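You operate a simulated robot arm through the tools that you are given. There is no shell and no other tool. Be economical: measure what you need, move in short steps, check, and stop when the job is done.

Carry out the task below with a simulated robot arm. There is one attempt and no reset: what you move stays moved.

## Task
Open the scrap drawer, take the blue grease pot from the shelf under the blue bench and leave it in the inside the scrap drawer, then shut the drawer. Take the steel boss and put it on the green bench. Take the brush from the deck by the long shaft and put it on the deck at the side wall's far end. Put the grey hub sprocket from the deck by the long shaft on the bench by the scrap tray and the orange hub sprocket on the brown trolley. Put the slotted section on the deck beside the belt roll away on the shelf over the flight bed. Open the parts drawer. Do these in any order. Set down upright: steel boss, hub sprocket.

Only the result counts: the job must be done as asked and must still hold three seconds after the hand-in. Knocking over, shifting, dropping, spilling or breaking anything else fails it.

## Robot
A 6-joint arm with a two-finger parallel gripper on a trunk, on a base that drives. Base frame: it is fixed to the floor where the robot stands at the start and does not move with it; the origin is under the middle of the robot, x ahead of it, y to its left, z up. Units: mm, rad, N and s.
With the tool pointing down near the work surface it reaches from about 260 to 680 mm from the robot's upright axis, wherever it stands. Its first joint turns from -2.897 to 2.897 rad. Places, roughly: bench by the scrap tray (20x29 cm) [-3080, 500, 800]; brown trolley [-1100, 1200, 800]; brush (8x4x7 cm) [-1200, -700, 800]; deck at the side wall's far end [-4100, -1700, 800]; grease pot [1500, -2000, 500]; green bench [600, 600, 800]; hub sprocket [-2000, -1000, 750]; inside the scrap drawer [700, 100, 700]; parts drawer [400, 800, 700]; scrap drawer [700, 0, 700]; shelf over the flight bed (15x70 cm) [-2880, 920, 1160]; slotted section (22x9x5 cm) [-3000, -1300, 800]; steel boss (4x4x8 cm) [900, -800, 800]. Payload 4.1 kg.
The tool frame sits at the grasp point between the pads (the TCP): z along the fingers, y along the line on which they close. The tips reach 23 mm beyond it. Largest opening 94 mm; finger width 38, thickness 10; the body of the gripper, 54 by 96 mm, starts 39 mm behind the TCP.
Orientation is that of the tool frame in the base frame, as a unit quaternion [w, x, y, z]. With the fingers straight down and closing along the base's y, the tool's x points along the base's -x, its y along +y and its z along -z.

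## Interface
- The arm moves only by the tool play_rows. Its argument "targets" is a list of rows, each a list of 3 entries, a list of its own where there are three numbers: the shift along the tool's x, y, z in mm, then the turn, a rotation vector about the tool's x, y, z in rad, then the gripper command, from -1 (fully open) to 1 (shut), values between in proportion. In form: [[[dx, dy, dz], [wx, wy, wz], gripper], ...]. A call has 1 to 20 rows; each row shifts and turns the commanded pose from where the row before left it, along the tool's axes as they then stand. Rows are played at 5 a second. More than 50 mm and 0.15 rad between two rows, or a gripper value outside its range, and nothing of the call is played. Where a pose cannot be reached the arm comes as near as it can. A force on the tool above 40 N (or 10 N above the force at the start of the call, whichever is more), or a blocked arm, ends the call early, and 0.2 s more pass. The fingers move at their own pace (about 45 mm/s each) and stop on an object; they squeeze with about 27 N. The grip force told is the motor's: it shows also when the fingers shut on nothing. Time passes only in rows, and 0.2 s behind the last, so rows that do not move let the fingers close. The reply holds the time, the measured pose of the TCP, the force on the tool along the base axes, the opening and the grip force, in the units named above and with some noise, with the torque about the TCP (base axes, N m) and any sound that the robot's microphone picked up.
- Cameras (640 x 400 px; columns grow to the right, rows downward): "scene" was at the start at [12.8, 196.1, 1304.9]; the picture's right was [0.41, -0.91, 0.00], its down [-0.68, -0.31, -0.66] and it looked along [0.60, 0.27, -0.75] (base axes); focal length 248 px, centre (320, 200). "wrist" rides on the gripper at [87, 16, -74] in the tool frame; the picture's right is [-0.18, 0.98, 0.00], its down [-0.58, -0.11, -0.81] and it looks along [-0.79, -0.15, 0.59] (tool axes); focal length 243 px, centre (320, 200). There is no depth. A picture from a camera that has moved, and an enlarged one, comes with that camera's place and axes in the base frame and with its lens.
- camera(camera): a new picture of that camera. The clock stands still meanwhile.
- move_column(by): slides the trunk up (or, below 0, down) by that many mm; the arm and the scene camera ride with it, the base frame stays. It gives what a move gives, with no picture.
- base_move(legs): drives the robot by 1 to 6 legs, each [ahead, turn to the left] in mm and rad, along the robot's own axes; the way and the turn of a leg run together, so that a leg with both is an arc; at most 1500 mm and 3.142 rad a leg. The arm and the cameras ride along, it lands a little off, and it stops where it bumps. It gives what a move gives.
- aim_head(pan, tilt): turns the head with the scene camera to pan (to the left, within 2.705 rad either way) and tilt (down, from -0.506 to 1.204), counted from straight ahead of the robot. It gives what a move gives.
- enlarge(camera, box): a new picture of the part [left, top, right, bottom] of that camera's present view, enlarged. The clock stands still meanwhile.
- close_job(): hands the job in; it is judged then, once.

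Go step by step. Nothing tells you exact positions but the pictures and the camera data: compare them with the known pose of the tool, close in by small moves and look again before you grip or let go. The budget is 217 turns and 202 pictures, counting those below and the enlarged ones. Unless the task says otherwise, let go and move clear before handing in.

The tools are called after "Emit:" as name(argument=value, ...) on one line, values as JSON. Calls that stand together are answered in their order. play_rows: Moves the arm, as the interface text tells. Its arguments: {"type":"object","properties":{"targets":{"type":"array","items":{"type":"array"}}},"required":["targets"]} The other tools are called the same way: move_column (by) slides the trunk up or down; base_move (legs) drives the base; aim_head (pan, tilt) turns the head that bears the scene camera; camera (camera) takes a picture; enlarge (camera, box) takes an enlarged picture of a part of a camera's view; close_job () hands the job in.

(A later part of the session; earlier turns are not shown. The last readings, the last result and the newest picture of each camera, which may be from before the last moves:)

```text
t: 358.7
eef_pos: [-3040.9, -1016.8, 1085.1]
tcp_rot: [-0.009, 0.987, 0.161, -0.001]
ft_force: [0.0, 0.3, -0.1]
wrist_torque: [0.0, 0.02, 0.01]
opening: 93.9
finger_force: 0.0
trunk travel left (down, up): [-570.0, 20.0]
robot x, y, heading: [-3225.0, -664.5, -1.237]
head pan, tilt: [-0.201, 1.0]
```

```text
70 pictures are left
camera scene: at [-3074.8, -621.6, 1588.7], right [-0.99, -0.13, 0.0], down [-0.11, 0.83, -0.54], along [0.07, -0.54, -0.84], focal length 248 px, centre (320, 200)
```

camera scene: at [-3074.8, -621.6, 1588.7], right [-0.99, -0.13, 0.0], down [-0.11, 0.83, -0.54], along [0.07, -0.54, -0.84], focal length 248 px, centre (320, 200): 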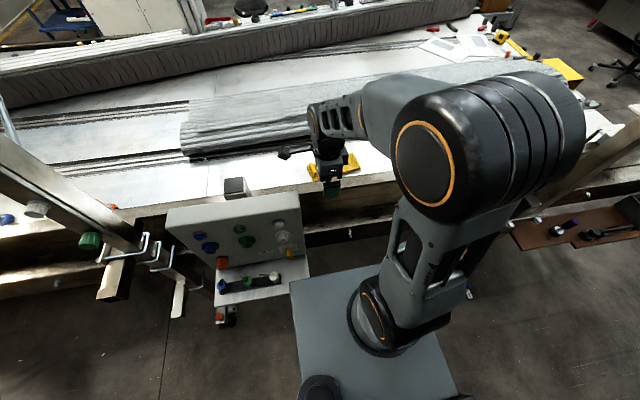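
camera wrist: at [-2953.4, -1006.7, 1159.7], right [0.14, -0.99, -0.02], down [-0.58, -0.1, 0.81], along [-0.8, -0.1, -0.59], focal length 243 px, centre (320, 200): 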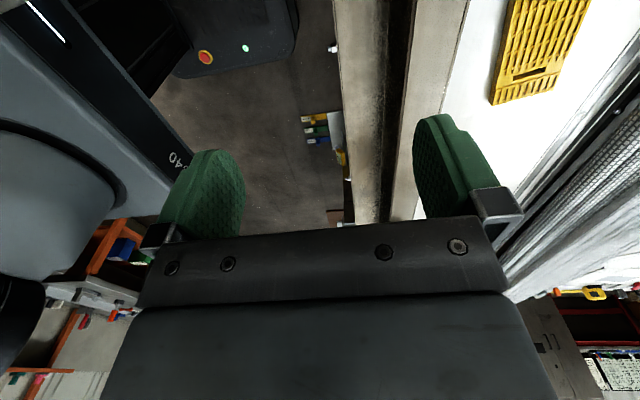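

The slotted section is a yellow grid block, ~90 mm wide, long axis along the conveyor. The control panel in front-left is close, so I'll shift the base right and forward a bit.

Emit:
base_move(legs=[[0, -1.045], [169, 0], [0, 1.01]])

Emit:
camera(camera="scene")

```text
t: 365.4
eef_pos: [-3161.1, -1146.4, 1085.7]
tcp_rot: [-0.01, 0.989, 0.148, -0.002]
ft_force: [0.0, -0.7, 0.5]
wrist_torque: [-0.02, 0.0, -0.03]
opening: 93.9
finger_force: 0.0
trunk travel left (down, up): [-570.0, 20.0]
robot x, y, heading: [-3336.2, -784.3, -1.27]
head pan, tilt: [-0.201, 1.0]
```

```text
69 pictures are left
camera scene: at [-3183.6, -749.8, 1588.7], right [-0.99, -0.1, 0.0], down [-0.09, 0.84, -0.54], along [0.06, -0.54, -0.84], focal length 248 px, centre (320, 200)
```

scene: 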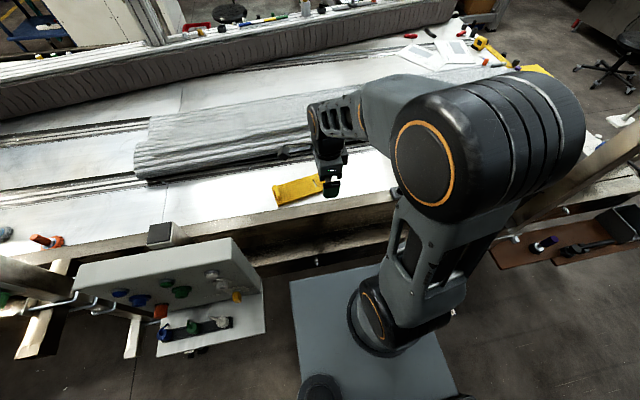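

Emit:
play_rows(targets=[[[13, 44, 0], [0, 0, 0], -1], [[13, 44, 0], [0, 0, 0], -1], [[13, 44, 0], [0, 0, 0], -1], [[13, 44, 0], [0, 0, 0], -1], [[0, 0, 40], [0, 0, 0], -1], [[0, 0, 40], [0, 0, 0], -1], [[0, 0, 40], [0, 0, 0], -1]])

Emit:
camera(camera="wrist")

Emit:
enlarge(camera="scene", box=[240, 130, 400, 230])

```text
t: 367.0
eef_pos: [-3058.0, -1296.9, 959.0]
tcp_rot: [-0.01, 0.989, 0.148, -0.002]
ft_force: [-0.4, 0.7, -0.6]
wrist_torque: [-0.02, 0.01, 0.01]
opening: 93.9
finger_force: 0.1
trunk travel left (down, up): [-570.0, 20.0]
robot x, y, heading: [-3335.1, -783.8, -1.267]
head pan, tilt: [-0.201, 1.0]
```

```text
68 pictures are left
camera wrist: at [-2970.3, -1288.5, 1033.5], right [0.11, -0.99, -0.02], down [-0.58, -0.08, 0.81], along [-0.8, -0.08, -0.59], focal length 243 px, centre (320, 200)
```

wrist: 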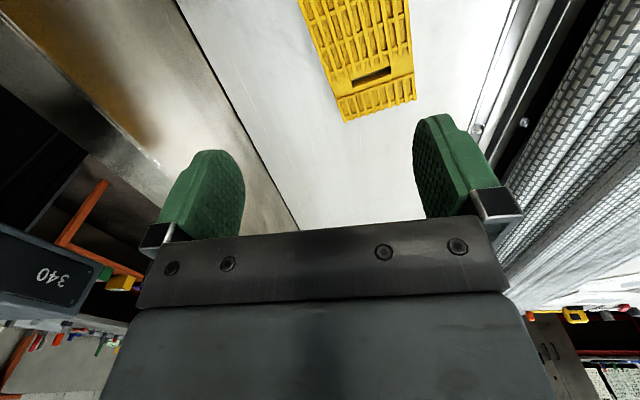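

```text
4.00 times, centred on (320, 180) of scene
camera zoom: at [-3183.4, -750.3, 1588.7], right [-0.99, -0.1, 0.0], down [-0.09, 0.84, -0.54], along [0.06, -0.54, -0.84], focal length 990 px, centre (320, 280)
```

zoom: 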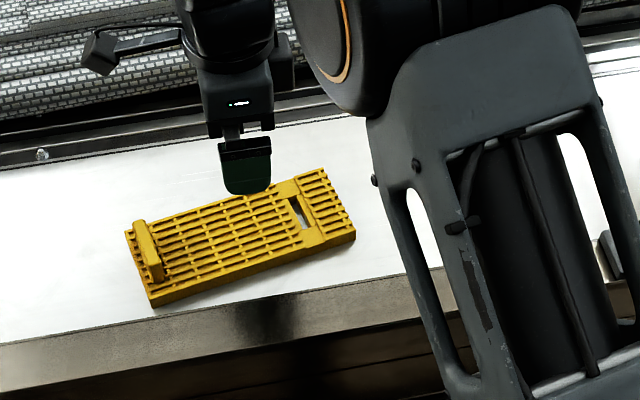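

Now clear: it's a flat slotted plate (≈215×90 mm, turned ~0.48 rad) with a tab at its left end; centre ≈[-3038,-1327]. I'll align the tool across its width.

Emit:
play_rows(targets=[[[0, 0, 0], [0, 0, -0.09], -1], [[0, 0, 0], [0, 0, -0.09], -1], [[4, 36, 0], [0, 0, 0], -1], [[0, 0, 40], [0, 0, 0], -1], [[0, 0, 40], [0, 0, 0], -1], [[0, 0, 25], [0, 0, 0], -1]])

Emit:
camera(camera="wrist")

Emit:
enlarge(camera="scene", box=[240, 130, 400, 230])

```text
t: 368.4
eef_pos: [-3040.4, -1323.9, 856.0]
tcp_rot: [-0.01, 0.972, 0.236, -0.001]
ft_force: [0.4, -0.4, -0.2]
wrist_torque: [-0.01, -0.01, 0.06]
opening: 94.0
finger_force: 0.1
trunk travel left (down, up): [-570.0, 20.0]
robot x, y, heading: [-3334.9, -784.5, -1.266]
head pan, tilt: [-0.201, 1.0]
```

```text
66 pictures are left
camera wrist: at [-2956.0, -1301.1, 930.1], right [0.29, -0.96, -0.02], down [-0.56, -0.18, 0.81], along [-0.78, -0.22, -0.59], focal length 243 px, centre (320, 200)
```

wrist: 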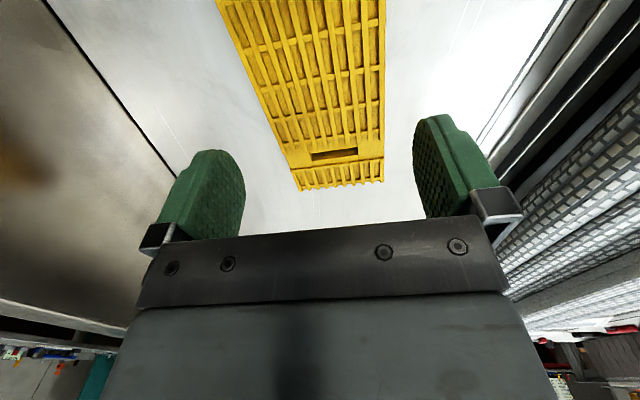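

```text
4.00 times, centred on (320, 180) of scene
camera zoom: at [-3183.6, -750.2, 1588.7], right [-0.99, -0.1, 0.0], down [-0.09, 0.84, -0.54], along [0.06, -0.54, -0.84], focal length 990 px, centre (320, 280)
```

zoom: 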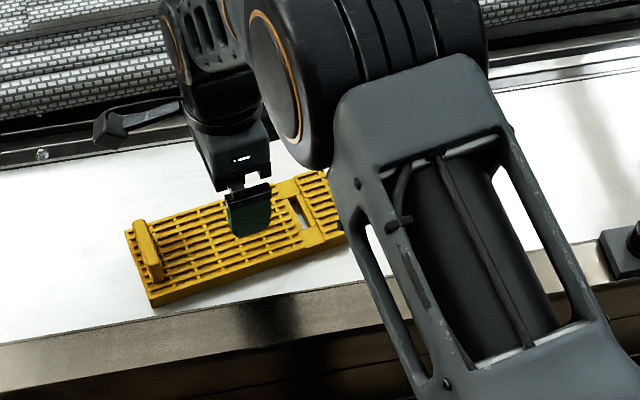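

Centred within ~1 mm and aligned (width ≈86 mm). Descending with the fingers fully open.

Emit:
play_rows(targets=[[[0, -1, 25], [0, 0, 0], -1], [[0, 0, 20], [0, 0, 0.003], -1], [[0, 0, 12], [0, 0, 0], -1], [[0, 0, 10], [0, 0, 0], -1], [[0, 0, 8], [0, 0, 0], -1]])

Emit:
camera(camera="wrist")

```text
t: 369.6
eef_pos: [-3041.9, -1323.5, 782.1]
tcp_rot: [-0.009, 0.972, 0.235, -0.001]
ft_force: [-0.2, -0.1, 0.2]
wrist_torque: [0.01, 0.03, 0.02]
opening: 93.8
finger_force: 0.1
trunk travel left (down, up): [-570.0, 20.0]
robot x, y, heading: [-3334.5, -787.3, -1.266]
head pan, tilt: [-0.201, 1.0]
```

```text
64 pictures are left
camera wrist: at [-2957.1, -1299.2, 857.3], right [0.28, -0.96, -0.02], down [-0.56, -0.18, 0.81], along [-0.78, -0.22, -0.59], focal length 243 px, centre (320, 200)
```

wrist: 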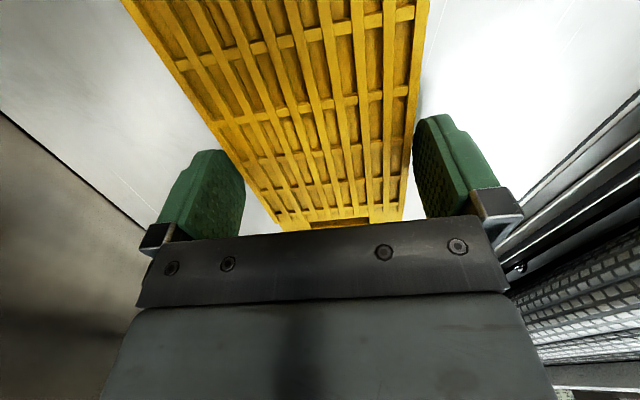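

Fingers straddle it without contact. Gripping and lifting.

Emit:
play_rows(targets=[[[0, 0, 3], [0, 0, 0], -1], [[0, 0, 0], [0, 0, 0], 1], [[0, 0, 0], [0, 0, 0], 1], [[0, 0, 0], [0, 0, 0], 1], [[0, 0, -15], [0, 0, 0], 1], [[0, 0, -25], [0, 0, 0], 1]])

Emit:
camera(camera="wrist")

```text
t: 371.0
eef_pos: [-3043.2, -1322.3, 818.1]
tcp_rot: [-0.009, 0.972, 0.234, -0.002]
ft_force: [-0.4, 0.7, -2.5]
wrist_torque: [-0.02, 0.02, 0.02]
opening: 89.8
finger_force: 27.5
trunk travel left (down, up): [-570.0, 20.0]
robot x, y, heading: [-3332.3, -787.1, -1.267]
head pan, tilt: [-0.201, 1.0]
```

```text
63 pictures are left
camera wrist: at [-2958.8, -1298.9, 893.4], right [0.28, -0.96, -0.02], down [-0.56, -0.18, 0.81], along [-0.78, -0.22, -0.59], focal length 243 px, centre (320, 200)
```

wrist: 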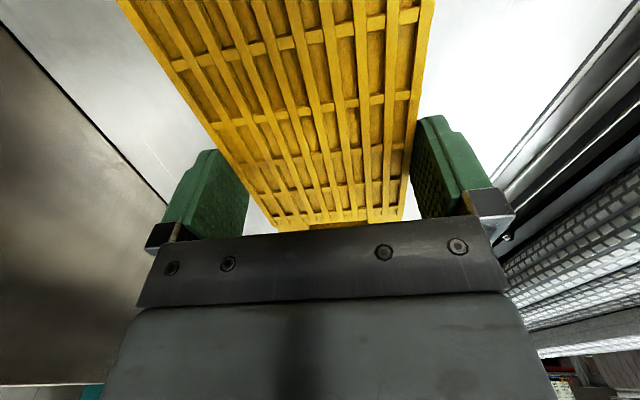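

The section is held level. Lifting, retracting and driving across the aisle to face the wall shelf.

Emit:
play_rows(targets=[[[0, 0, -45], [0, 0, 0], 1], [[0, 0, -45], [0, 0, 0], 1], [[0, 0, -45], [0, 0, 0], 1], [[0, 0, -45], [0, 0, 0], 1], [[0, -40, 0], [0, 0, 0], 1], [[0, -40, 0], [0, 0, 0], 1], [[0, -40, 0], [0, 0, 0], 1], [[0, -40, 0], [0, 0, 0], 1]])

Emit:
base_move(legs=[[-250, 0], [0, 1.567], [816, 0], [0, 1.571]])

Emit:
aim_head(pan=0.2, tilt=0.45)

Emit:
camera(camera="scene")

```text
t: 372.8
eef_pos: [-3115.3, -1184.8, 1001.1]
tcp_rot: [-0.008, 0.972, 0.234, 0.0]
ft_force: [-0.3, 0.2, -2.1]
wrist_torque: [0.0, 0.03, -0.02]
opening: 89.5
finger_force: 27.5
trunk travel left (down, up): [-570.0, 20.0]
robot x, y, heading: [-3334.7, -781.0, -1.267]
head pan, tilt: [-0.201, 1.0]
```

```text
t: 386.2
eef_pos: [-2856.5, 81.8, 1000.4]
tcp_rot: [0.002, -0.238, 0.971, -0.01]
ft_force: [0.1, -0.1, -1.6]
wrist_torque: [0.0, 0.0, -0.02]
opening: 89.3
finger_force: 26.6
trunk travel left (down, up): [-570.0, 20.0]
robot x, y, heading: [-2630.9, -313.9, 1.879]
head pan, tilt: [-0.201, 1.0]
```

```text
t: 387.1
eef_pos: [-2855.6, 80.6, 1001.4]
tcp_rot: [0.001, -0.238, 0.971, -0.01]
ft_force: [-0.2, 0.6, -2.4]
wrist_torque: [0.0, 0.01, 0.02]
opening: 89.5
finger_force: 27.0
trunk travel left (down, up): [-570.0, 20.0]
robot x, y, heading: [-2638.0, -320.2, 1.88]
head pan, tilt: [0.201, 0.45]
```

```text
62 pictures are left
camera scene: at [-2817.7, -347.5, 1634.2], right [0.87, 0.49, 0.0], down [0.21, -0.38, -0.9], along [-0.44, 0.79, -0.44], focal length 248 px, centre (320, 200)
```

scene: 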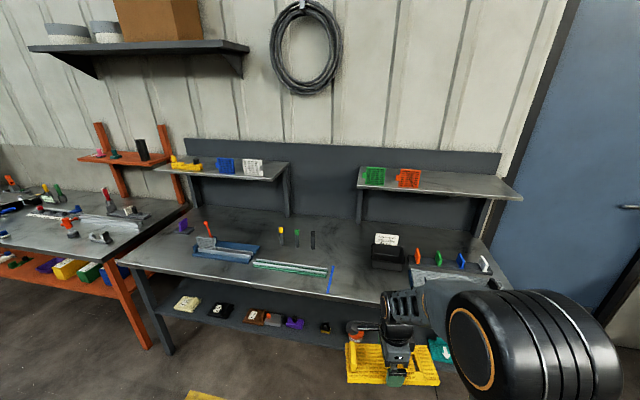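

The right-hand upper shelf matches [-2880,920,1160]; its right part is free (n from the orange block to the end). I'll shift right, square up, and come close to the bench.

Emit:
move_column(by=19)

Emit:
base_move(legs=[[0, -1.575], [290, 0], [0, 1.568], [450, 0]])

Emit:
aim_head(pan=0.1, tilt=0.6)

Emit:
camera(camera="scene")

```text
t: 387.8
eef_pos: [-2856.5, 80.4, 1019.9]
tcp_rot: [0.002, -0.238, 0.971, -0.01]
ft_force: [0.5, 0.1, -1.5]
wrist_torque: [0.01, 0.02, 0.02]
opening: 89.5
finger_force: 26.4
trunk travel left (down, up): [-589.0, 1.0]
robot x, y, heading: [-2632.6, -316.4, 1.88]
head pan, tilt: [0.201, 0.45]
```

```text
t: 399.8
eef_pos: [-2726.3, 595.3, 1021.8]
tcp_rot: [0.001, -0.241, 0.97, -0.01]
ft_force: [-0.4, 0.0, -2.0]
wrist_torque: [0.03, -0.02, 0.0]
opening: 89.4
finger_force: 27.5
trunk travel left (down, up): [-589.0, 1.0]
robot x, y, heading: [-2500.9, 197.9, 1.886]
head pan, tilt: [0.201, 0.45]
```

```text
t: 400.5
eef_pos: [-2725.3, 595.2, 1021.2]
tcp_rot: [0.002, -0.241, 0.971, -0.009]
ft_force: [-0.2, 0.5, -1.4]
wrist_torque: [0.01, 0.02, 0.03]
opening: 89.4
finger_force: 27.1
trunk travel left (down, up): [-589.0, 1.0]
robot x, y, heading: [-2502.4, 198.0, 1.886]
head pan, tilt: [0.099, 0.6]
```

```text
61 pictures are left
camera scene: at [-2675.2, 167.2, 1639.7], right [0.91, 0.41, 0.0], down [0.23, -0.52, -0.83], along [-0.33, 0.75, -0.56], focal length 248 px, centre (320, 200)
```

scene: 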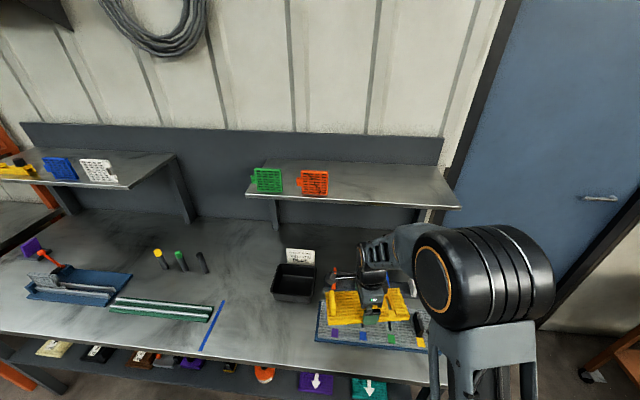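

The bench edge is at u≈1270, so the base can go only ~90 mm further; the shelf's front edge is then just within reach. I'll square up, advance, and raise the section.

Emit:
base_move(legs=[[0, -0.016], [88, 0]])

Emit:
play_rows(targets=[[[0, 0, -43], [0, 0, 0.06], 1], [[0, 0, -43], [0, 0, 0.06], 1], [[0, 0, -43], [0, 0, 0.055], 1], [[0, 0, -43], [0, 0, 0], 1], [[0, 0, -43], [0, 0, 0], 1]])

Emit:
camera(camera="scene")

Emit:
camera(camera="wrist")

```text
t: 401.9
eef_pos: [-2746.2, 685.4, 1020.5]
tcp_rot: [0.001, -0.233, 0.973, -0.009]
ft_force: [-0.2, 0.3, -1.4]
wrist_torque: [-0.03, -0.03, 0.01]
opening: 89.4
finger_force: 26.6
trunk travel left (down, up): [-589.0, 1.0]
robot x, y, heading: [-2528.3, 283.4, 1.871]
head pan, tilt: [0.099, 0.6]
```

```text
t: 403.1
eef_pos: [-2746.9, 686.8, 1235.5]
tcp_rot: [0.001, -0.147, 0.989, -0.009]
ft_force: [0.3, 0.3, -1.1]
wrist_torque: [0.03, -0.03, 0.0]
opening: 89.7
finger_force: 27.6
trunk travel left (down, up): [-589.0, 1.0]
robot x, y, heading: [-2526.1, 282.5, 1.871]
head pan, tilt: [0.099, 0.6]
```

```text
60 pictures are left
camera scene: at [-2702.1, 255.7, 1639.7], right [0.92, 0.39, 0.0], down [0.22, -0.52, -0.83], along [-0.32, 0.76, -0.56], focal length 248 px, centre (320, 200)
```

scene: 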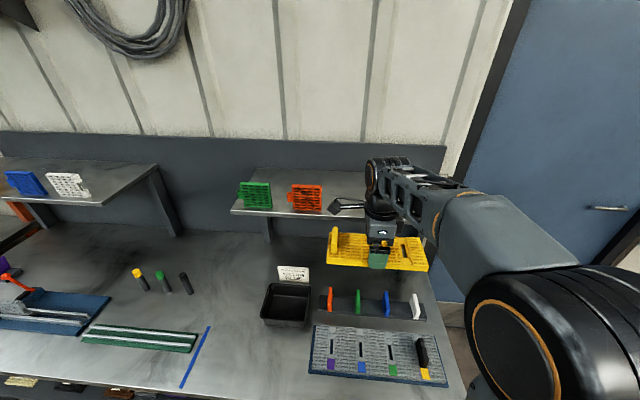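

```text
59 pictures are left
camera wrist: at [-2834.9, 679.4, 1310.8], right [-0.11, 0.99, -0.02], down [0.58, 0.08, 0.81], along [0.81, 0.08, -0.59], focal length 243 px, centre (320, 200)
```

wrist: 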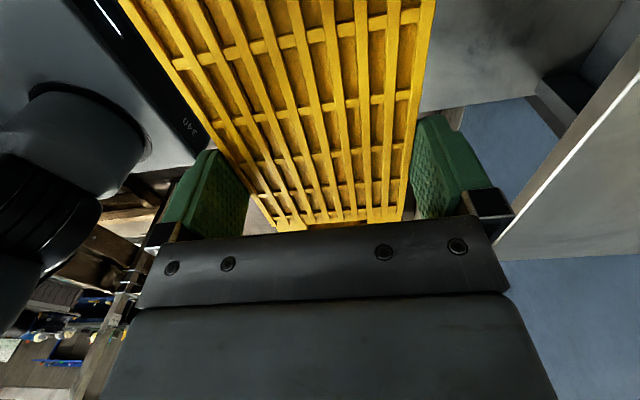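

Emit:
play_rows(targets=[[[-24, 20, 0], [0, 0, 0], 1], [[-24, 40, 0], [0, 0, 0], 1], [[-24, 40, 0], [0, 0, 0], 1], [[-24, 40, 0], [0, 0, 0], 1], [[0, 40, 0], [0, 0, 0], 1], [[0, 35, 0], [0, 0, 0], 1]])

Emit:
camera(camera="scene")

Emit:
camera(camera="wrist")

```text
t: 404.5
eef_pos: [-2717.1, 915.7, 1228.0]
tcp_rot: [0.002, -0.147, 0.989, -0.011]
ft_force: [0.9, -0.3, -0.8]
wrist_torque: [0.01, 0.0, -0.03]
opening: 89.4
finger_force: 26.9
out of reach, approached as far as the arm can: row 6
trunk travel left (down, up): [-589.0, 1.0]
robot x, y, heading: [-2529.0, 283.2, 1.869]
head pan, tilt: [0.099, 0.6]
```

```text
58 pictures are left
camera scene: at [-2702.3, 256.3, 1639.7], right [0.92, 0.39, 0.0], down [0.22, -0.52, -0.82], along [-0.32, 0.76, -0.57], focal length 248 px, centre (320, 200)
```

scene: 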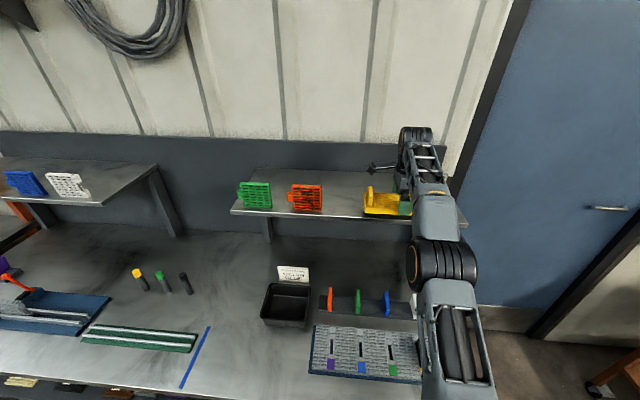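

```text
57 pictures are left
camera wrist: at [-2805.0, 907.9, 1302.7], right [-0.11, 0.99, -0.02], down [0.58, 0.08, 0.81], along [0.81, 0.08, -0.59], focal length 243 px, centre (320, 200)
```

wrist: 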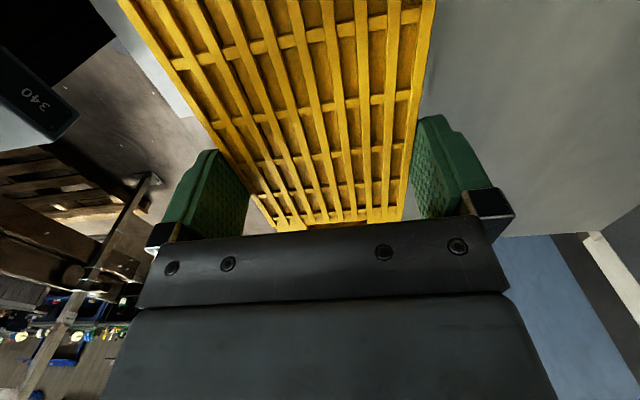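

Reached u≈1678 at this height; it gains a few mm lower. Lowering onto the shelf.

Emit:
play_rows(targets=[[[0, 4, 12], [0, 0, 0], 1], [[0, 4, 10], [0, 0, 0], 1], [[0, 3, 5], [0, 0, 0], 1], [[0, 3, 4], [0, 0, 0], 1]])

```text
t: 405.5
eef_pos: [-2718.4, 926.2, 1199.4]
tcp_rot: [0.002, -0.146, 0.989, -0.008]
ft_force: [-0.1, -0.3, 6.3]
wrist_torque: [0.07, 0.87, 0.13]
opening: 89.7
finger_force: 26.9
trunk travel left (down, up): [-589.0, 1.0]
robot x, y, heading: [-2527.4, 283.6, 1.866]
head pan, tilt: [0.099, 0.6]
```

Emit:
play_rows(targets=[[[0, 2, 2], [0, 0, 0], 1], [[0, 2, 2], [0, 0, 0], 1]])

Emit:
enlarge(camera="scene", box=[300, 130, 500, 255])

```text
t: 406.1
eef_pos: [-2719.0, 927.9, 1196.8]
tcp_rot: [0.002, -0.147, 0.989, -0.006]
ft_force: [1.0, -5.7, 22.2]
wrist_torque: [0.08, 0.02, 0.06]
opening: 89.8
finger_force: 26.9
trunk travel left (down, up): [-589.0, 1.0]
robot x, y, heading: [-2530.6, 282.0, 1.874]
head pan, tilt: [0.099, 0.6]
```

```text
3.20 times, centred on (400, 192) of scene
camera zoom: at [-2701.3, 252.5, 1640.1], right [0.92, 0.39, 0.0], down [0.22, -0.52, -0.83], along [-0.32, 0.76, -0.56], focal length 792 px, centre (64, 224)
```

zoom: 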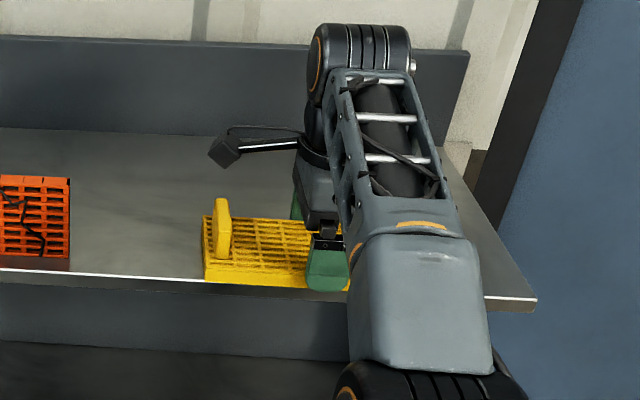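

It rests on the shelf, front edge about flush. Releasing upward, then I'll nudge it ~25 mm further in.

Emit:
play_rows(targets=[[[0, 0, -1], [0, 0, 0], 0], [[0, 0, 0], [0, 0, 0], -1], [[0, 0, 0], [0, 0, 0], -1], [[0, 0, 0], [0, 0, 0], -1], [[0, 0, -10], [0, 0, 0], -1], [[0, 0, -20], [0, 0, 0], -1], [[0, -20, -25], [0, 0, 0], -1]])

Emit:
enlarge(camera="scene", box=[300, 130, 500, 255])

Emit:
camera(camera="wrist")

```text
t: 407.7
eef_pos: [-2710.9, 900.2, 1245.6]
tcp_rot: [0.001, -0.147, 0.989, -0.009]
ft_force: [0.1, 0.1, 0.3]
wrist_torque: [-0.02, -0.01, -0.02]
opening: 93.8
finger_force: 0.0
out of reach, approached as far as the arm can: row 5, 6
trunk travel left (down, up): [-589.0, 1.0]
robot x, y, heading: [-2531.6, 281.7, 1.87]
head pan, tilt: [0.099, 0.6]
```

```text
3.20 times, centred on (400, 192) of scene
camera zoom: at [-2702.1, 255.5, 1639.6], right [0.92, 0.39, 0.0], down [0.22, -0.52, -0.83], along [-0.32, 0.76, -0.56], focal length 792 px, centre (64, 224)
```

zoom: 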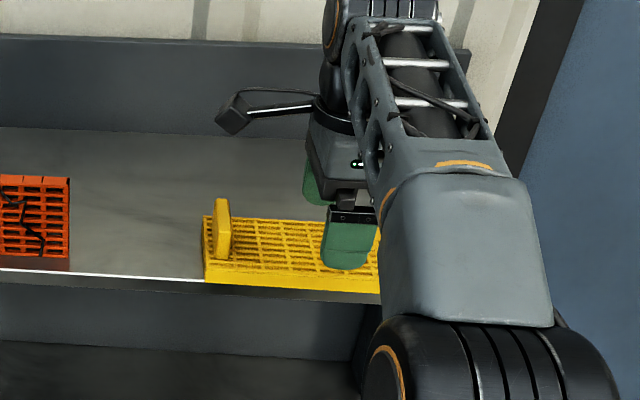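

```text
54 pictures are left
camera wrist: at [-2799.3, 891.8, 1321.1], right [-0.11, 0.99, -0.02], down [0.58, 0.08, 0.81], along [0.81, 0.08, -0.59], focal length 243 px, centre (320, 200)
```

wrist: 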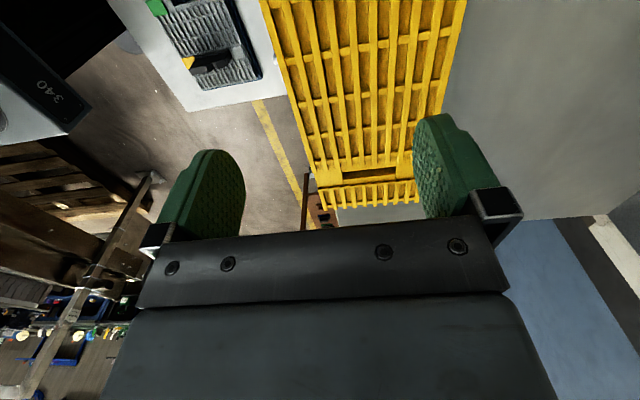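

Emit:
play_rows(targets=[[[0, -30, 0], [0, 0, 0], 1], [[0, -35, 0], [0, 0, 0], 1], [[0, 0, 0], [0, 0, 0], 1], [[0, 0, 25], [0, 0, 0], 1], [[0, 0, 25], [0, 0, 0], 1], [[0, 12, 2], [0, 0, 0], 1], [[0, 12, 0], [0, 0, 0], 1]])

Emit:
enlarge(camera="scene", box=[300, 130, 500, 255])

```text
t: 409.3
eef_pos: [-2699.4, 862.3, 1193.2]
tcp_rot: [0.002, -0.147, 0.989, -0.009]
ft_force: [-0.6, -0.4, 0.1]
wrist_torque: [-0.03, -0.02, 0.0]
opening: 0.0
finger_force: 27.2
trunk travel left (down, up): [-589.0, 1.0]
robot x, y, heading: [-2528.1, 285.6, 1.866]
head pan, tilt: [0.099, 0.6]
```

```text
3.20 times, centred on (400, 192) of scene
camera zoom: at [-2702.2, 256.3, 1639.7], right [0.92, 0.39, 0.0], down [0.22, -0.52, -0.82], along [-0.32, 0.76, -0.57], focal length 792 px, centre (64, 224)
```

zoom: 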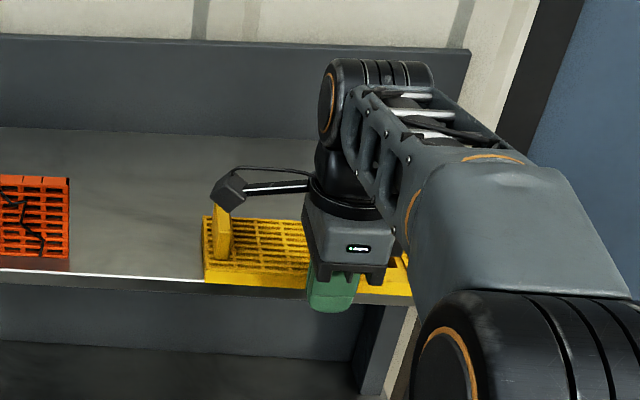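

Emit:
play_rows(targets=[[[0, 10, 0], [0, 0, 0], 1], [[0, 8, 0], [0, 0, 0], 1], [[0, 8, 0], [0, 0, 0], 1], [[0, 8, 0], [0, 0, 0], 1], [[0, 5, 0], [0, 0, 0], 1]])

Emit:
enlarge(camera="scene", box=[300, 130, 500, 255])

```text
t: 410.3
eef_pos: [-2704.8, 879.5, 1192.3]
tcp_rot: [0.003, -0.148, 0.989, -0.019]
ft_force: [5.8, -19.4, 7.4]
wrist_torque: [-0.4, 0.0, 0.38]
opening: 0.1
finger_force: 27.3
trunk travel left (down, up): [-589.0, 1.0]
robot x, y, heading: [-2524.4, 281.6, 1.871]
head pan, tilt: [0.099, 0.6]
stopped in row 4: the force on the tool passed its limit at 48 N (the readings are from after the stop); the commanded pose is now the measured one
```

```text
3.20 times, centred on (400, 192) of scene
camera zoom: at [-2700.2, 249.8, 1640.1], right [0.92, 0.39, 0.0], down [0.22, -0.52, -0.83], along [-0.32, 0.76, -0.56], focal length 792 px, centre (64, 224)
```

zoom: 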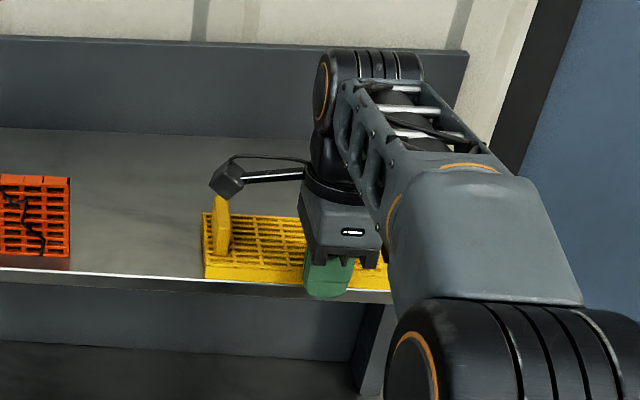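

Probably the tips caught the shelf edge. Raising 8 mm and pushing again gently.

Emit:
play_rows(targets=[[[0, -5, 0], [0, 0, 0], 1], [[0, 0, -9], [0, 0, 0], 1], [[0, 6, 0], [0, 0, 0], 1], [[0, 5, 0], [0, 0, 0], 1], [[0, 5, 0], [0, 0, 0], 1], [[0, 5, 0], [0, 0, 0], 1], [[0, 4, 0], [0, 0, 0], 1]])

Emit:
enlarge(camera="scene", box=[300, 130, 500, 255])

```text
t: 411.9
eef_pos: [-2713.2, 903.5, 1197.5]
tcp_rot: [0.003, -0.148, 0.989, -0.018]
ft_force: [-0.3, -0.2, 0.1]
wrist_torque: [0.0, 0.0, -0.01]
opening: 0.1
finger_force: 26.9
trunk travel left (down, up): [-589.0, 1.0]
robot x, y, heading: [-2530.0, 284.8, 1.875]
head pan, tilt: [0.099, 0.6]
```

```text
3.20 times, centred on (400, 192) of scene
camera zoom: at [-2702.0, 255.4, 1639.7], right [0.92, 0.39, 0.0], down [0.22, -0.52, -0.83], along [-0.32, 0.76, -0.56], focal length 792 px, centre (64, 224)
```

zoom: 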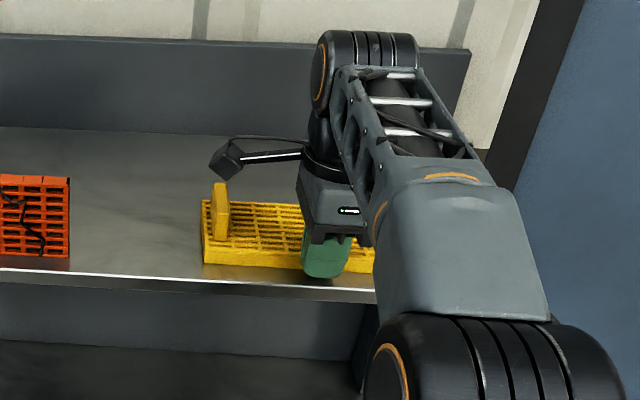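

The section now sits ~25 mm inside the shelf edge. Backing off and going for the grey hub sprocket.

Emit:
play_rows(targets=[[[0, -40, 0], [0, 0, 0], 1], [[0, -40, 0], [0, 0, 0], -1], [[0, -40, 0], [0, 0, 0], -1], [[0, -40, 0], [0, 0, 0], -1], [[0, -40, 20], [0, 0, 0], -1], [[0, 0, 45], [0, 0, 0], -1], [[0, 0, 45], [0, 0, 0], -1]])

Emit:
base_move(legs=[[-500, 0], [0, -1.571], [200, 0], [0, -1.571], [200, 0]])

Emit:
aim_head(pan=-0.1, tilt=0.8)

Emit:
camera(camera="scene")

Emit:
camera(camera="wrist")

```text
t: 413.5
eef_pos: [-2653.5, 710.1, 1095.6]
tcp_rot: [0.003, -0.148, 0.989, -0.017]
ft_force: [-0.3, 0.6, -0.7]
wrist_torque: [0.02, 0.0, 0.01]
opening: 93.7
finger_force: 0.1
trunk travel left (down, up): [-589.0, 1.0]
robot x, y, heading: [-2528.9, 281.7, 1.875]
head pan, tilt: [0.099, 0.6]
```

```text
t: 426.5
eef_pos: [-2024.7, -756.6, 1093.5]
tcp_rot: [-0.019, 0.991, 0.132, -0.003]
ft_force: [0.5, 0.4, -0.1]
wrist_torque: [-0.01, 0.04, 0.03]
opening: 94.0
finger_force: 0.1
trunk travel left (down, up): [-589.0, 1.0]
robot x, y, heading: [-2137.4, -327.2, -1.303]
head pan, tilt: [0.099, 0.6]
```

```text
t: 427.2
eef_pos: [-2025.4, -756.3, 1095.6]
tcp_rot: [-0.018, 0.991, 0.132, -0.003]
ft_force: [-0.1, 1.0, 0.4]
wrist_torque: [-0.01, -0.01, 0.03]
opening: 93.9
finger_force: 0.0
trunk travel left (down, up): [-589.0, 1.0]
robot x, y, heading: [-2136.8, -326.6, -1.302]
head pan, tilt: [-0.099, 0.799]
```

```text
50 pictures are left
camera scene: at [-1977.6, -305.8, 1622.9], right [-0.99, -0.17, 0.0], down [-0.12, 0.71, -0.7], along [0.12, -0.69, -0.72], focal length 248 px, centre (320, 200)
```

scene: 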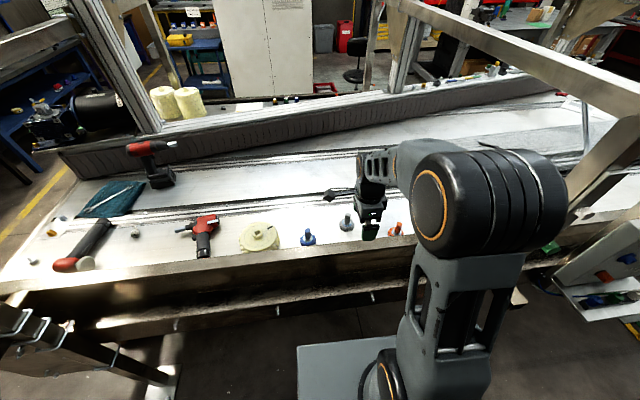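

```text
49 pictures are left
camera wrist: at [-1937.3, -752.3, 1169.7], right [0.08, -1.0, -0.04], down [-0.58, -0.08, 0.81], along [-0.81, -0.04, -0.59], focal length 243 px, centre (320, 200)
```

wrist: 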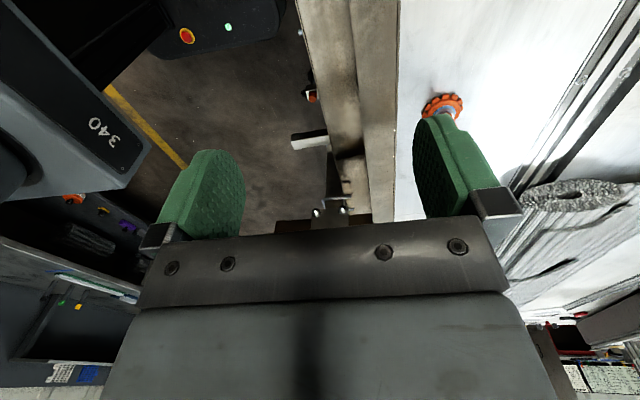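

Emit:
enlarge(camera="scene", box=[290, 170, 450, 270])

```text
4.00 times, centred on (370, 220) of scene
camera zoom: at [-1977.6, -305.8, 1622.9], right [-0.99, -0.17, 0.0], down [-0.12, 0.71, -0.7], along [0.12, -0.69, -0.72], focal length 990 px, centre (120, 120)
```

zoom: 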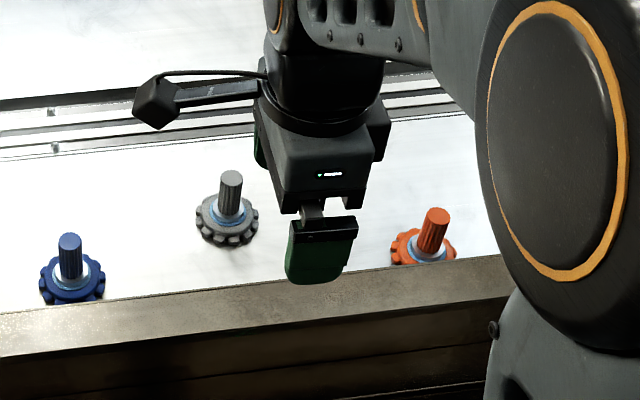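

The grey sprocket stands at about [-1976,-999] (stem top ≈832), the orange one at [-2188,-994]. I'll move 60 mm closer and go above the grey one.

Emit:
base_move(legs=[[60, 0]])

Emit:
play_rows(targets=[[[0, 0, 0], [-0.0365, 0.001, 0], -1], [[-4, 46.5, 0], [0, 0, 0], -1], [[-4, 46.5, 0], [0, 0, 0], -1], [[-4, 46.5, 0], [0, 0, 0], -1], [[-4, 46.5, 0], [0, 0, 0], -1], [[0, 0, 45], [0, 0, 0], -1], [[0, 0, 45], [0, 0, 0], -1], [[0, 0, 45], [0, 0, 0], -1], [[0, 0, 45], [0, 0, 0], -1]])

Emit:
camera(camera="wrist")

```text
t: 428.2
eef_pos: [-2009.6, -815.6, 1094.7]
tcp_rot: [-0.018, 0.991, 0.132, -0.002]
ft_force: [-0.2, -0.8, -0.5]
wrist_torque: [0.03, 0.0, 0.01]
opening: 94.1
finger_force: 0.0
trunk travel left (down, up): [-589.0, 1.0]
robot x, y, heading: [-2125.2, -384.2, -1.302]
head pan, tilt: [-0.099, 0.799]
```

```text
t: 430.2
eef_pos: [-1975.8, -1000.2, 914.8]
tcp_rot: [0.0, 0.991, 0.132, 0.0]
ft_force: [0.2, 0.4, -0.5]
wrist_torque: [0.0, 0.01, 0.0]
opening: 94.1
finger_force: 0.1
trunk travel left (down, up): [-589.0, 1.0]
robot x, y, heading: [-2124.8, -384.7, -1.302]
head pan, tilt: [-0.099, 0.799]
```

```text
47 pictures are left
camera wrist: at [-1888.2, -993.9, 990.3], right [0.08, -1.0, 0.0], down [-0.59, -0.05, 0.81], along [-0.8, -0.06, -0.59], focal length 243 px, centre (320, 200)
```

wrist: 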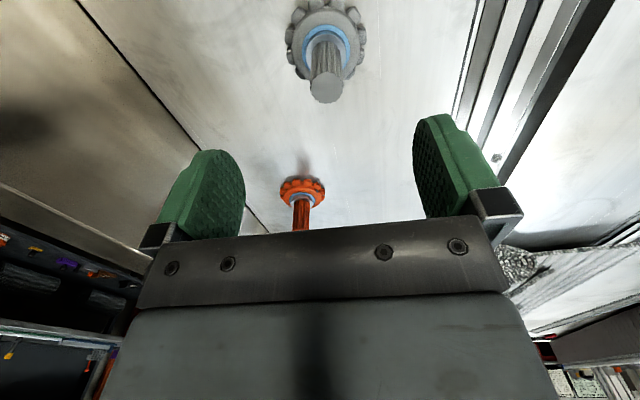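

Aligning 4 mm and descending to grip the stem.

Emit:
play_rows(targets=[[[1, 4.4, 30], [0, 0, 0], -1], [[0, 0, 40], [0, 0, 0], -1], [[0, 0, 35], [0, 0, 0], -1], [[0, 0, 0], [0, 0, 0], 0], [[0, 0, 0], [0, 0, 0], 1], [[0, 0, 0], [0, 0, 0], 1], [[0, 0, 0], [0, 0, 0], 1], [[0, 0, 0], [0, 0, 0], 1]])

Emit:
camera(camera="wrist")

```text
t: 432.0
eef_pos: [-1974.8, -1003.3, 808.4]
tcp_rot: [0.0, 0.991, 0.132, -0.001]
ft_force: [1.0, -0.4, -1.1]
wrist_torque: [-0.04, 0.01, 0.01]
opening: 24.1
finger_force: 27.3
trunk travel left (down, up): [-589.0, 1.0]
robot x, y, heading: [-2122.3, -386.3, -1.304]
head pan, tilt: [-0.099, 0.799]
```

```text
46 pictures are left
camera wrist: at [-1887.2, -996.4, 884.0], right [0.08, -1.0, 0.0], down [-0.59, -0.05, 0.81], along [-0.8, -0.06, -0.59], focal length 243 px, centre (320, 200)
```

wrist: 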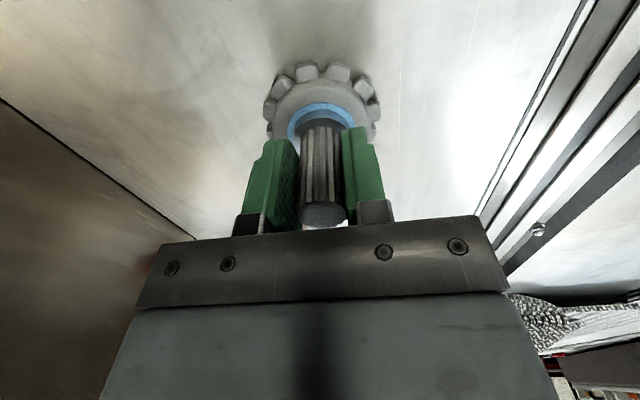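

Gripped. Lifting, retracting and driving to the bench by the scrap tray.

Emit:
play_rows(targets=[[[0, 0, -30], [0, 0, 0], 1], [[0, 0, -45], [0, 0, 0], 1], [[0, 0, -45], [0, 0, 0], 1], [[0, 0, -45], [0, 0, 0], 1], [[0, 0, -45], [0, 0, 0], 1], [[0, -45, 0], [0, 0, 0], 1], [[0, -45, 0], [0, 0, 0], 1], [[0, -45, 0], [0, 0, 0], 1], [[0, -45, 0], [0, 0, 0], 1]])

Emit:
base_move(legs=[[-250, 0], [0, -2.016], [743, 0], [0, -1.093]])

Emit:
aim_head(pan=0.0, tilt=0.75)

Emit:
camera(camera="scene")

```text
t: 434.0
eef_pos: [-2021.6, -827.3, 1021.1]
tcp_rot: [0.0, 0.991, 0.132, 0.0]
ft_force: [0.2, -1.0, -2.0]
wrist_torque: [-0.02, -0.01, 0.0]
opening: 23.8
finger_force: 27.2
trunk travel left (down, up): [-589.0, 1.0]
robot x, y, heading: [-2122.5, -385.0, -1.301]
head pan, tilt: [-0.099, 0.799]
```

```text
t: 447.0
eef_pos: [-3034.0, 443.9, 1021.2]
tcp_rot: [0.0, -0.157, 0.988, 0.0]
ft_force: [0.1, 0.8, -2.4]
wrist_torque: [0.0, 0.02, -0.01]
opening: 23.7
finger_force: 27.0
trunk travel left (down, up): [-589.0, 1.0]
robot x, y, heading: [-2917.8, 4.3, 1.89]
head pan, tilt: [-0.099, 0.799]
```

```text
t: 447.7
eef_pos: [-3035.8, 443.1, 1020.5]
tcp_rot: [0.001, -0.157, 0.988, -0.001]
ft_force: [0.0, -0.5, -2.4]
wrist_torque: [-0.03, 0.03, 0.02]
opening: 23.5
finger_force: 26.6
trunk travel left (down, up): [-589.0, 1.0]
robot x, y, heading: [-2915.9, 7.6, 1.89]
head pan, tilt: [0.0, 0.75]
```

```text
45 pictures are left
camera scene: at [-3077.4, -27.9, 1626.8], right [0.95, 0.31, 0.0], down [0.21, -0.65, -0.73], along [-0.23, 0.69, -0.68], focal length 248 px, centre (320, 200)
```

scene: 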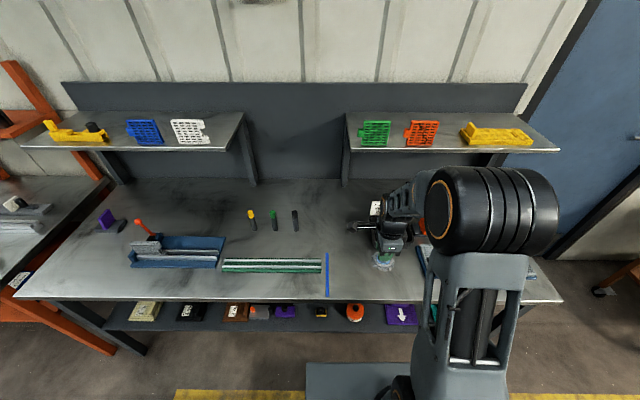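

The slotted section lies well on the shelf. The free patch right of the blue tape is my spot [-3080,500]. Moving over it and lowering.

Emit:
play_rows(targets=[[[12, 34, 0], [0, 0, 0], 1], [[12, 34, 0], [0, 0, 0], 1], [[0, 0, 45], [0, 0, 0], 1], [[0, 0, 45], [0, 0, 0], 1], [[0, 0, 40], [0, 0, 0], 1], [[0, 0, 20], [0, 0, 0], 1]])

Emit:
camera(camera="wrist")

Emit:
enlarge(camera="scene", box=[290, 190, 450, 290])

```text
t: 449.1
eef_pos: [-3077.8, 502.8, 870.9]
tcp_rot: [0.0, -0.157, 0.988, 0.0]
ft_force: [0.5, 0.3, -1.8]
wrist_torque: [-0.03, 0.0, 0.0]
opening: 23.8
finger_force: 27.2
trunk travel left (down, up): [-589.0, 1.0]
robot x, y, heading: [-2916.3, 5.2, 1.887]
head pan, tilt: [0.0, 0.75]
```

```text
44 pictures are left
camera wrist: at [-3166.6, 489.8, 945.1], right [-0.13, 0.99, 0.0], down [0.59, 0.08, 0.81], along [0.8, 0.1, -0.59], focal length 243 px, centre (320, 200)
```

wrist: 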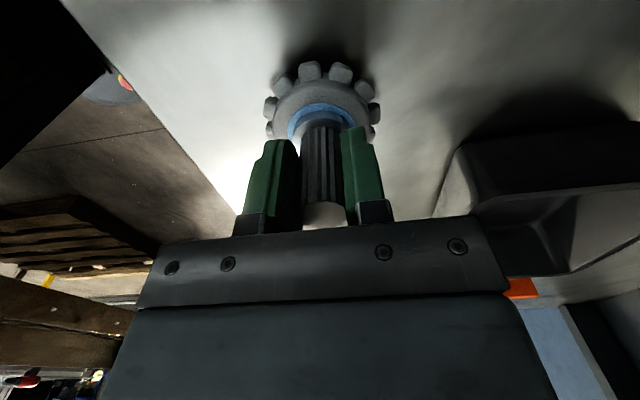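

```text
4.00 times, centred on (370, 240) of scene
camera zoom: at [-3077.5, -27.7, 1626.9], right [0.95, 0.31, 0.0], down [0.21, -0.65, -0.73], along [-0.23, 0.69, -0.68], focal length 990 px, centre (120, 40)
```

zoom: 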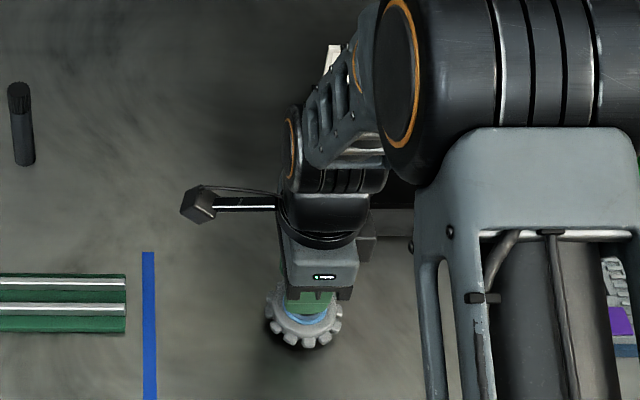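

Clear (scrap tray behind). Lowering to contact.

Emit:
play_rows(targets=[[[0, 0, 7], [0, 0, 0], 1], [[0, 0, 3], [0, 0, 0], 1], [[0, 0, 2], [0, 0, 0], 1], [[0, 0, 2], [0, 0, 0], 1], [[0, 0, 2], [0, 0, 0], 1]])

```text
t: 450.3
eef_pos: [-3079.2, 499.9, 859.2]
tcp_rot: [0.0, -0.157, 0.988, 0.002]
ft_force: [0.3, 0.5, 23.1]
wrist_torque: [-0.21, -0.23, 0.1]
opening: 23.5
finger_force: 27.1
trunk travel left (down, up): [-589.0, 1.0]
robot x, y, heading: [-2911.8, 2.8, 1.891]
head pan, tilt: [0.0, 0.75]
```

Emit:
play_rows(targets=[[[0, 0, -1], [0, 0, 0], 0.5], [[0, 0, 0], [0, 0, 0], 0.1], [[0, 0, 0], [0, 0, 0], -0.3], [[0, 0, 0], [0, 0, 0], -0.3], [[0, 0, -20], [0, 0, 0], -0.3], [[0, 0, -45], [0, 0, 0], -0.3], [[0, 0, -45], [0, 0, 0], -0.3], [[0, 0, -45], [0, 0, 0], -0.3], [[0, -30, -45], [0, 0, 0], -0.3], [[0, -30, 0], [0, 0, 0], -1]])

Emit:
enlarge(camera="scene", box=[290, 190, 450, 290])

```text
refused: row 9 steps farther than a row can; nothing moved
```

```text
4.00 times, centred on (370, 240) of scene
camera zoom: at [-3076.7, -29.8, 1627.3], right [0.95, 0.31, 0.0], down [0.21, -0.65, -0.73], along [-0.23, 0.7, -0.68], focal length 990 px, centre (120, 40)
```

zoom: 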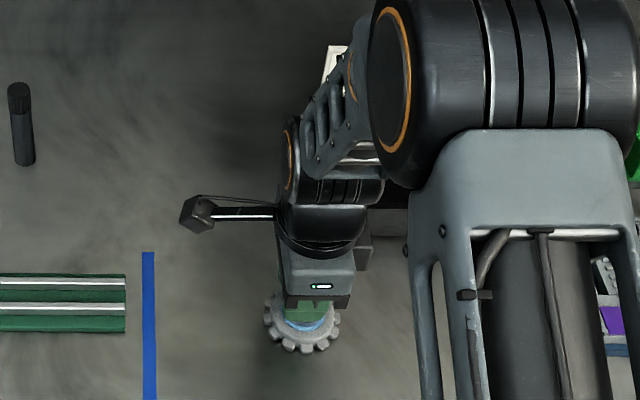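

Emit:
play_rows(targets=[[[0, 0, -1], [0, 0, 0], 0.5], [[0, 0, 0], [0, 0, 0], 0.1], [[0, 0, 0], [0, 0, 0], -0.3], [[0, 0, 0], [0, 0, 0], -0.3], [[0, 0, -20], [0, 0, 0], -0.3], [[0, 0, -45], [0, 0, 0], -0.3], [[0, 0, -45], [0, 0, 0], -0.3], [[0, 0, -45], [0, 0, 0], -0.3], [[0, -30, -35], [0, 0, 0], -0.3], [[0, -30, 0], [0, 0, 0], -1]])

Emit:
camera(camera="scene")

```text
t: 452.5
eef_pos: [-3060.3, 443.7, 1045.4]
tcp_rot: [0.0, -0.156, 0.988, 0.001]
ft_force: [0.8, -1.1, 0.8]
wrist_torque: [-0.02, 0.01, 0.0]
opening: 94.1
finger_force: 0.0
trunk travel left (down, up): [-589.0, 1.0]
robot x, y, heading: [-2916.5, 7.1, 1.891]
head pan, tilt: [0.0, 0.75]
```

```text
41 pictures are left
camera scene: at [-3077.2, -28.6, 1626.8], right [0.95, 0.31, 0.0], down [0.21, -0.65, -0.73], along [-0.23, 0.69, -0.68], focal length 248 px, centre (320, 200)
```

scene: 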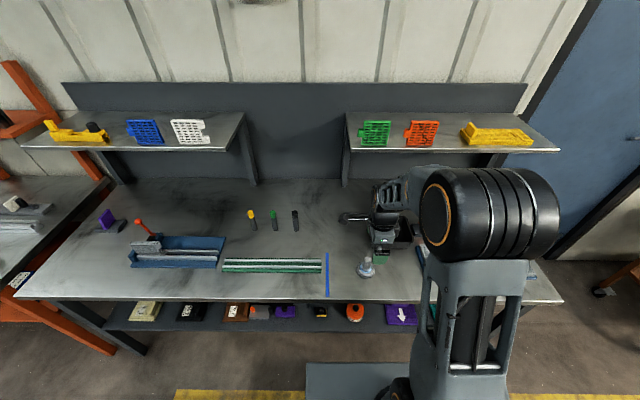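

Grey sprocket stands upright on the bench. Now back for the orange one, standing further along so the portal post is clear.

Emit:
base_move(legs=[[-350, 0], [0, -1.59], [726, 0], [0, -1.571], [255, 0]])

Emit:
aim_head(pan=-0.3, tilt=0.8)

Emit:
camera(camera="scene")

```text
t: 467.4
eef_pos: [-1905.3, -818.9, 1045.2]
tcp_rot: [-0.001, 0.99, 0.139, 0.0]
ft_force: [-0.1, -0.2, 0.0]
wrist_torque: [0.04, 0.01, -0.01]
opening: 94.1
finger_force: 0.0
trunk travel left (down, up): [-589.0, 1.0]
robot x, y, heading: [-2038.6, -375.0, -1.291]
head pan, tilt: [0.0, 0.75]
```

```text
t: 468.2
eef_pos: [-1906.4, -819.8, 1043.6]
tcp_rot: [0.0, 0.99, 0.139, 0.001]
ft_force: [0.6, 0.5, 0.3]
wrist_torque: [0.05, 0.01, 0.01]
opening: 94.3
finger_force: 0.1
trunk travel left (down, up): [-589.0, 1.0]
robot x, y, heading: [-2040.0, -375.7, -1.288]
head pan, tilt: [-0.3, 0.799]
```

```text
40 pictures are left
camera scene: at [-1894.9, -354.4, 1622.9], right [-1.0, 0.02, 0.0], down [0.01, 0.72, -0.7], along [-0.01, -0.7, -0.72], focal length 248 px, centre (320, 200)
```

scene: 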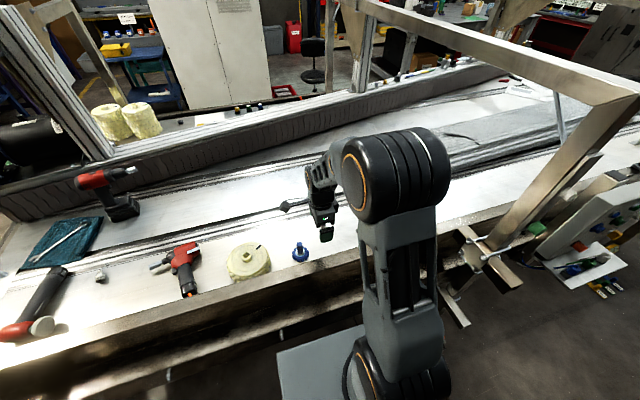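

Emit:
play_rows(targets=[[[-40, 0, 0], [0, 0, 0], -1], [[-40, 0, 0], [0, 0, 0], -1], [[-40, 12, 0], [0, 0, 0], -1], [[-40, 15, 0], [0, 0, 0], -1], [[-40, 15, 0], [0, 0, 0], -1], [[-40, 15, 0], [0, 0, 0], -1], [[-40, 15, 0], [0, 0, 0], -1], [[-39, 18, 0], [0, 0, 0], -1], [[0, 0, 45], [0, 0, 0], -1], [[0, 0, 45], [0, 0, 0], -1], [[0, 0, 40], [0, 0, 0], -1]])

Emit:
camera(camera="wrist")

```text
t: 470.6
eef_pos: [-2187.1, -995.6, 914.8]
tcp_rot: [-0.001, 0.99, 0.139, 0.0]
ft_force: [-0.7, 0.5, -0.4]
wrist_torque: [0.0, 0.01, -0.01]
opening: 93.8
finger_force: 0.1
trunk travel left (down, up): [-589.0, 1.0]
robot x, y, heading: [-2036.3, -375.3, -1.29]
head pan, tilt: [-0.3, 0.799]
```

```text
39 pictures are left
camera wrist: at [-2099.3, -987.2, 989.4], right [0.09, -1.0, 0.0], down [-0.59, -0.06, 0.81], along [-0.8, -0.08, -0.59], focal length 243 px, centre (320, 200)
```

wrist: 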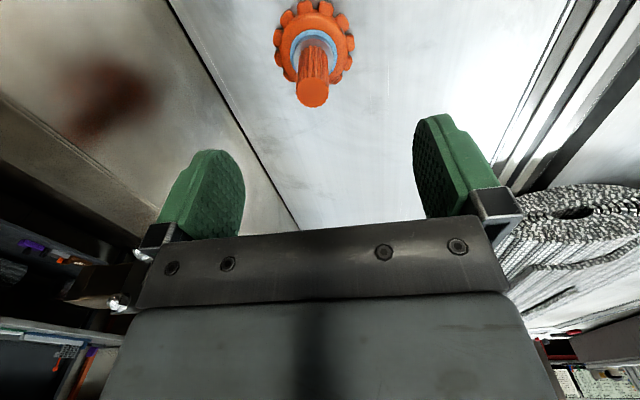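

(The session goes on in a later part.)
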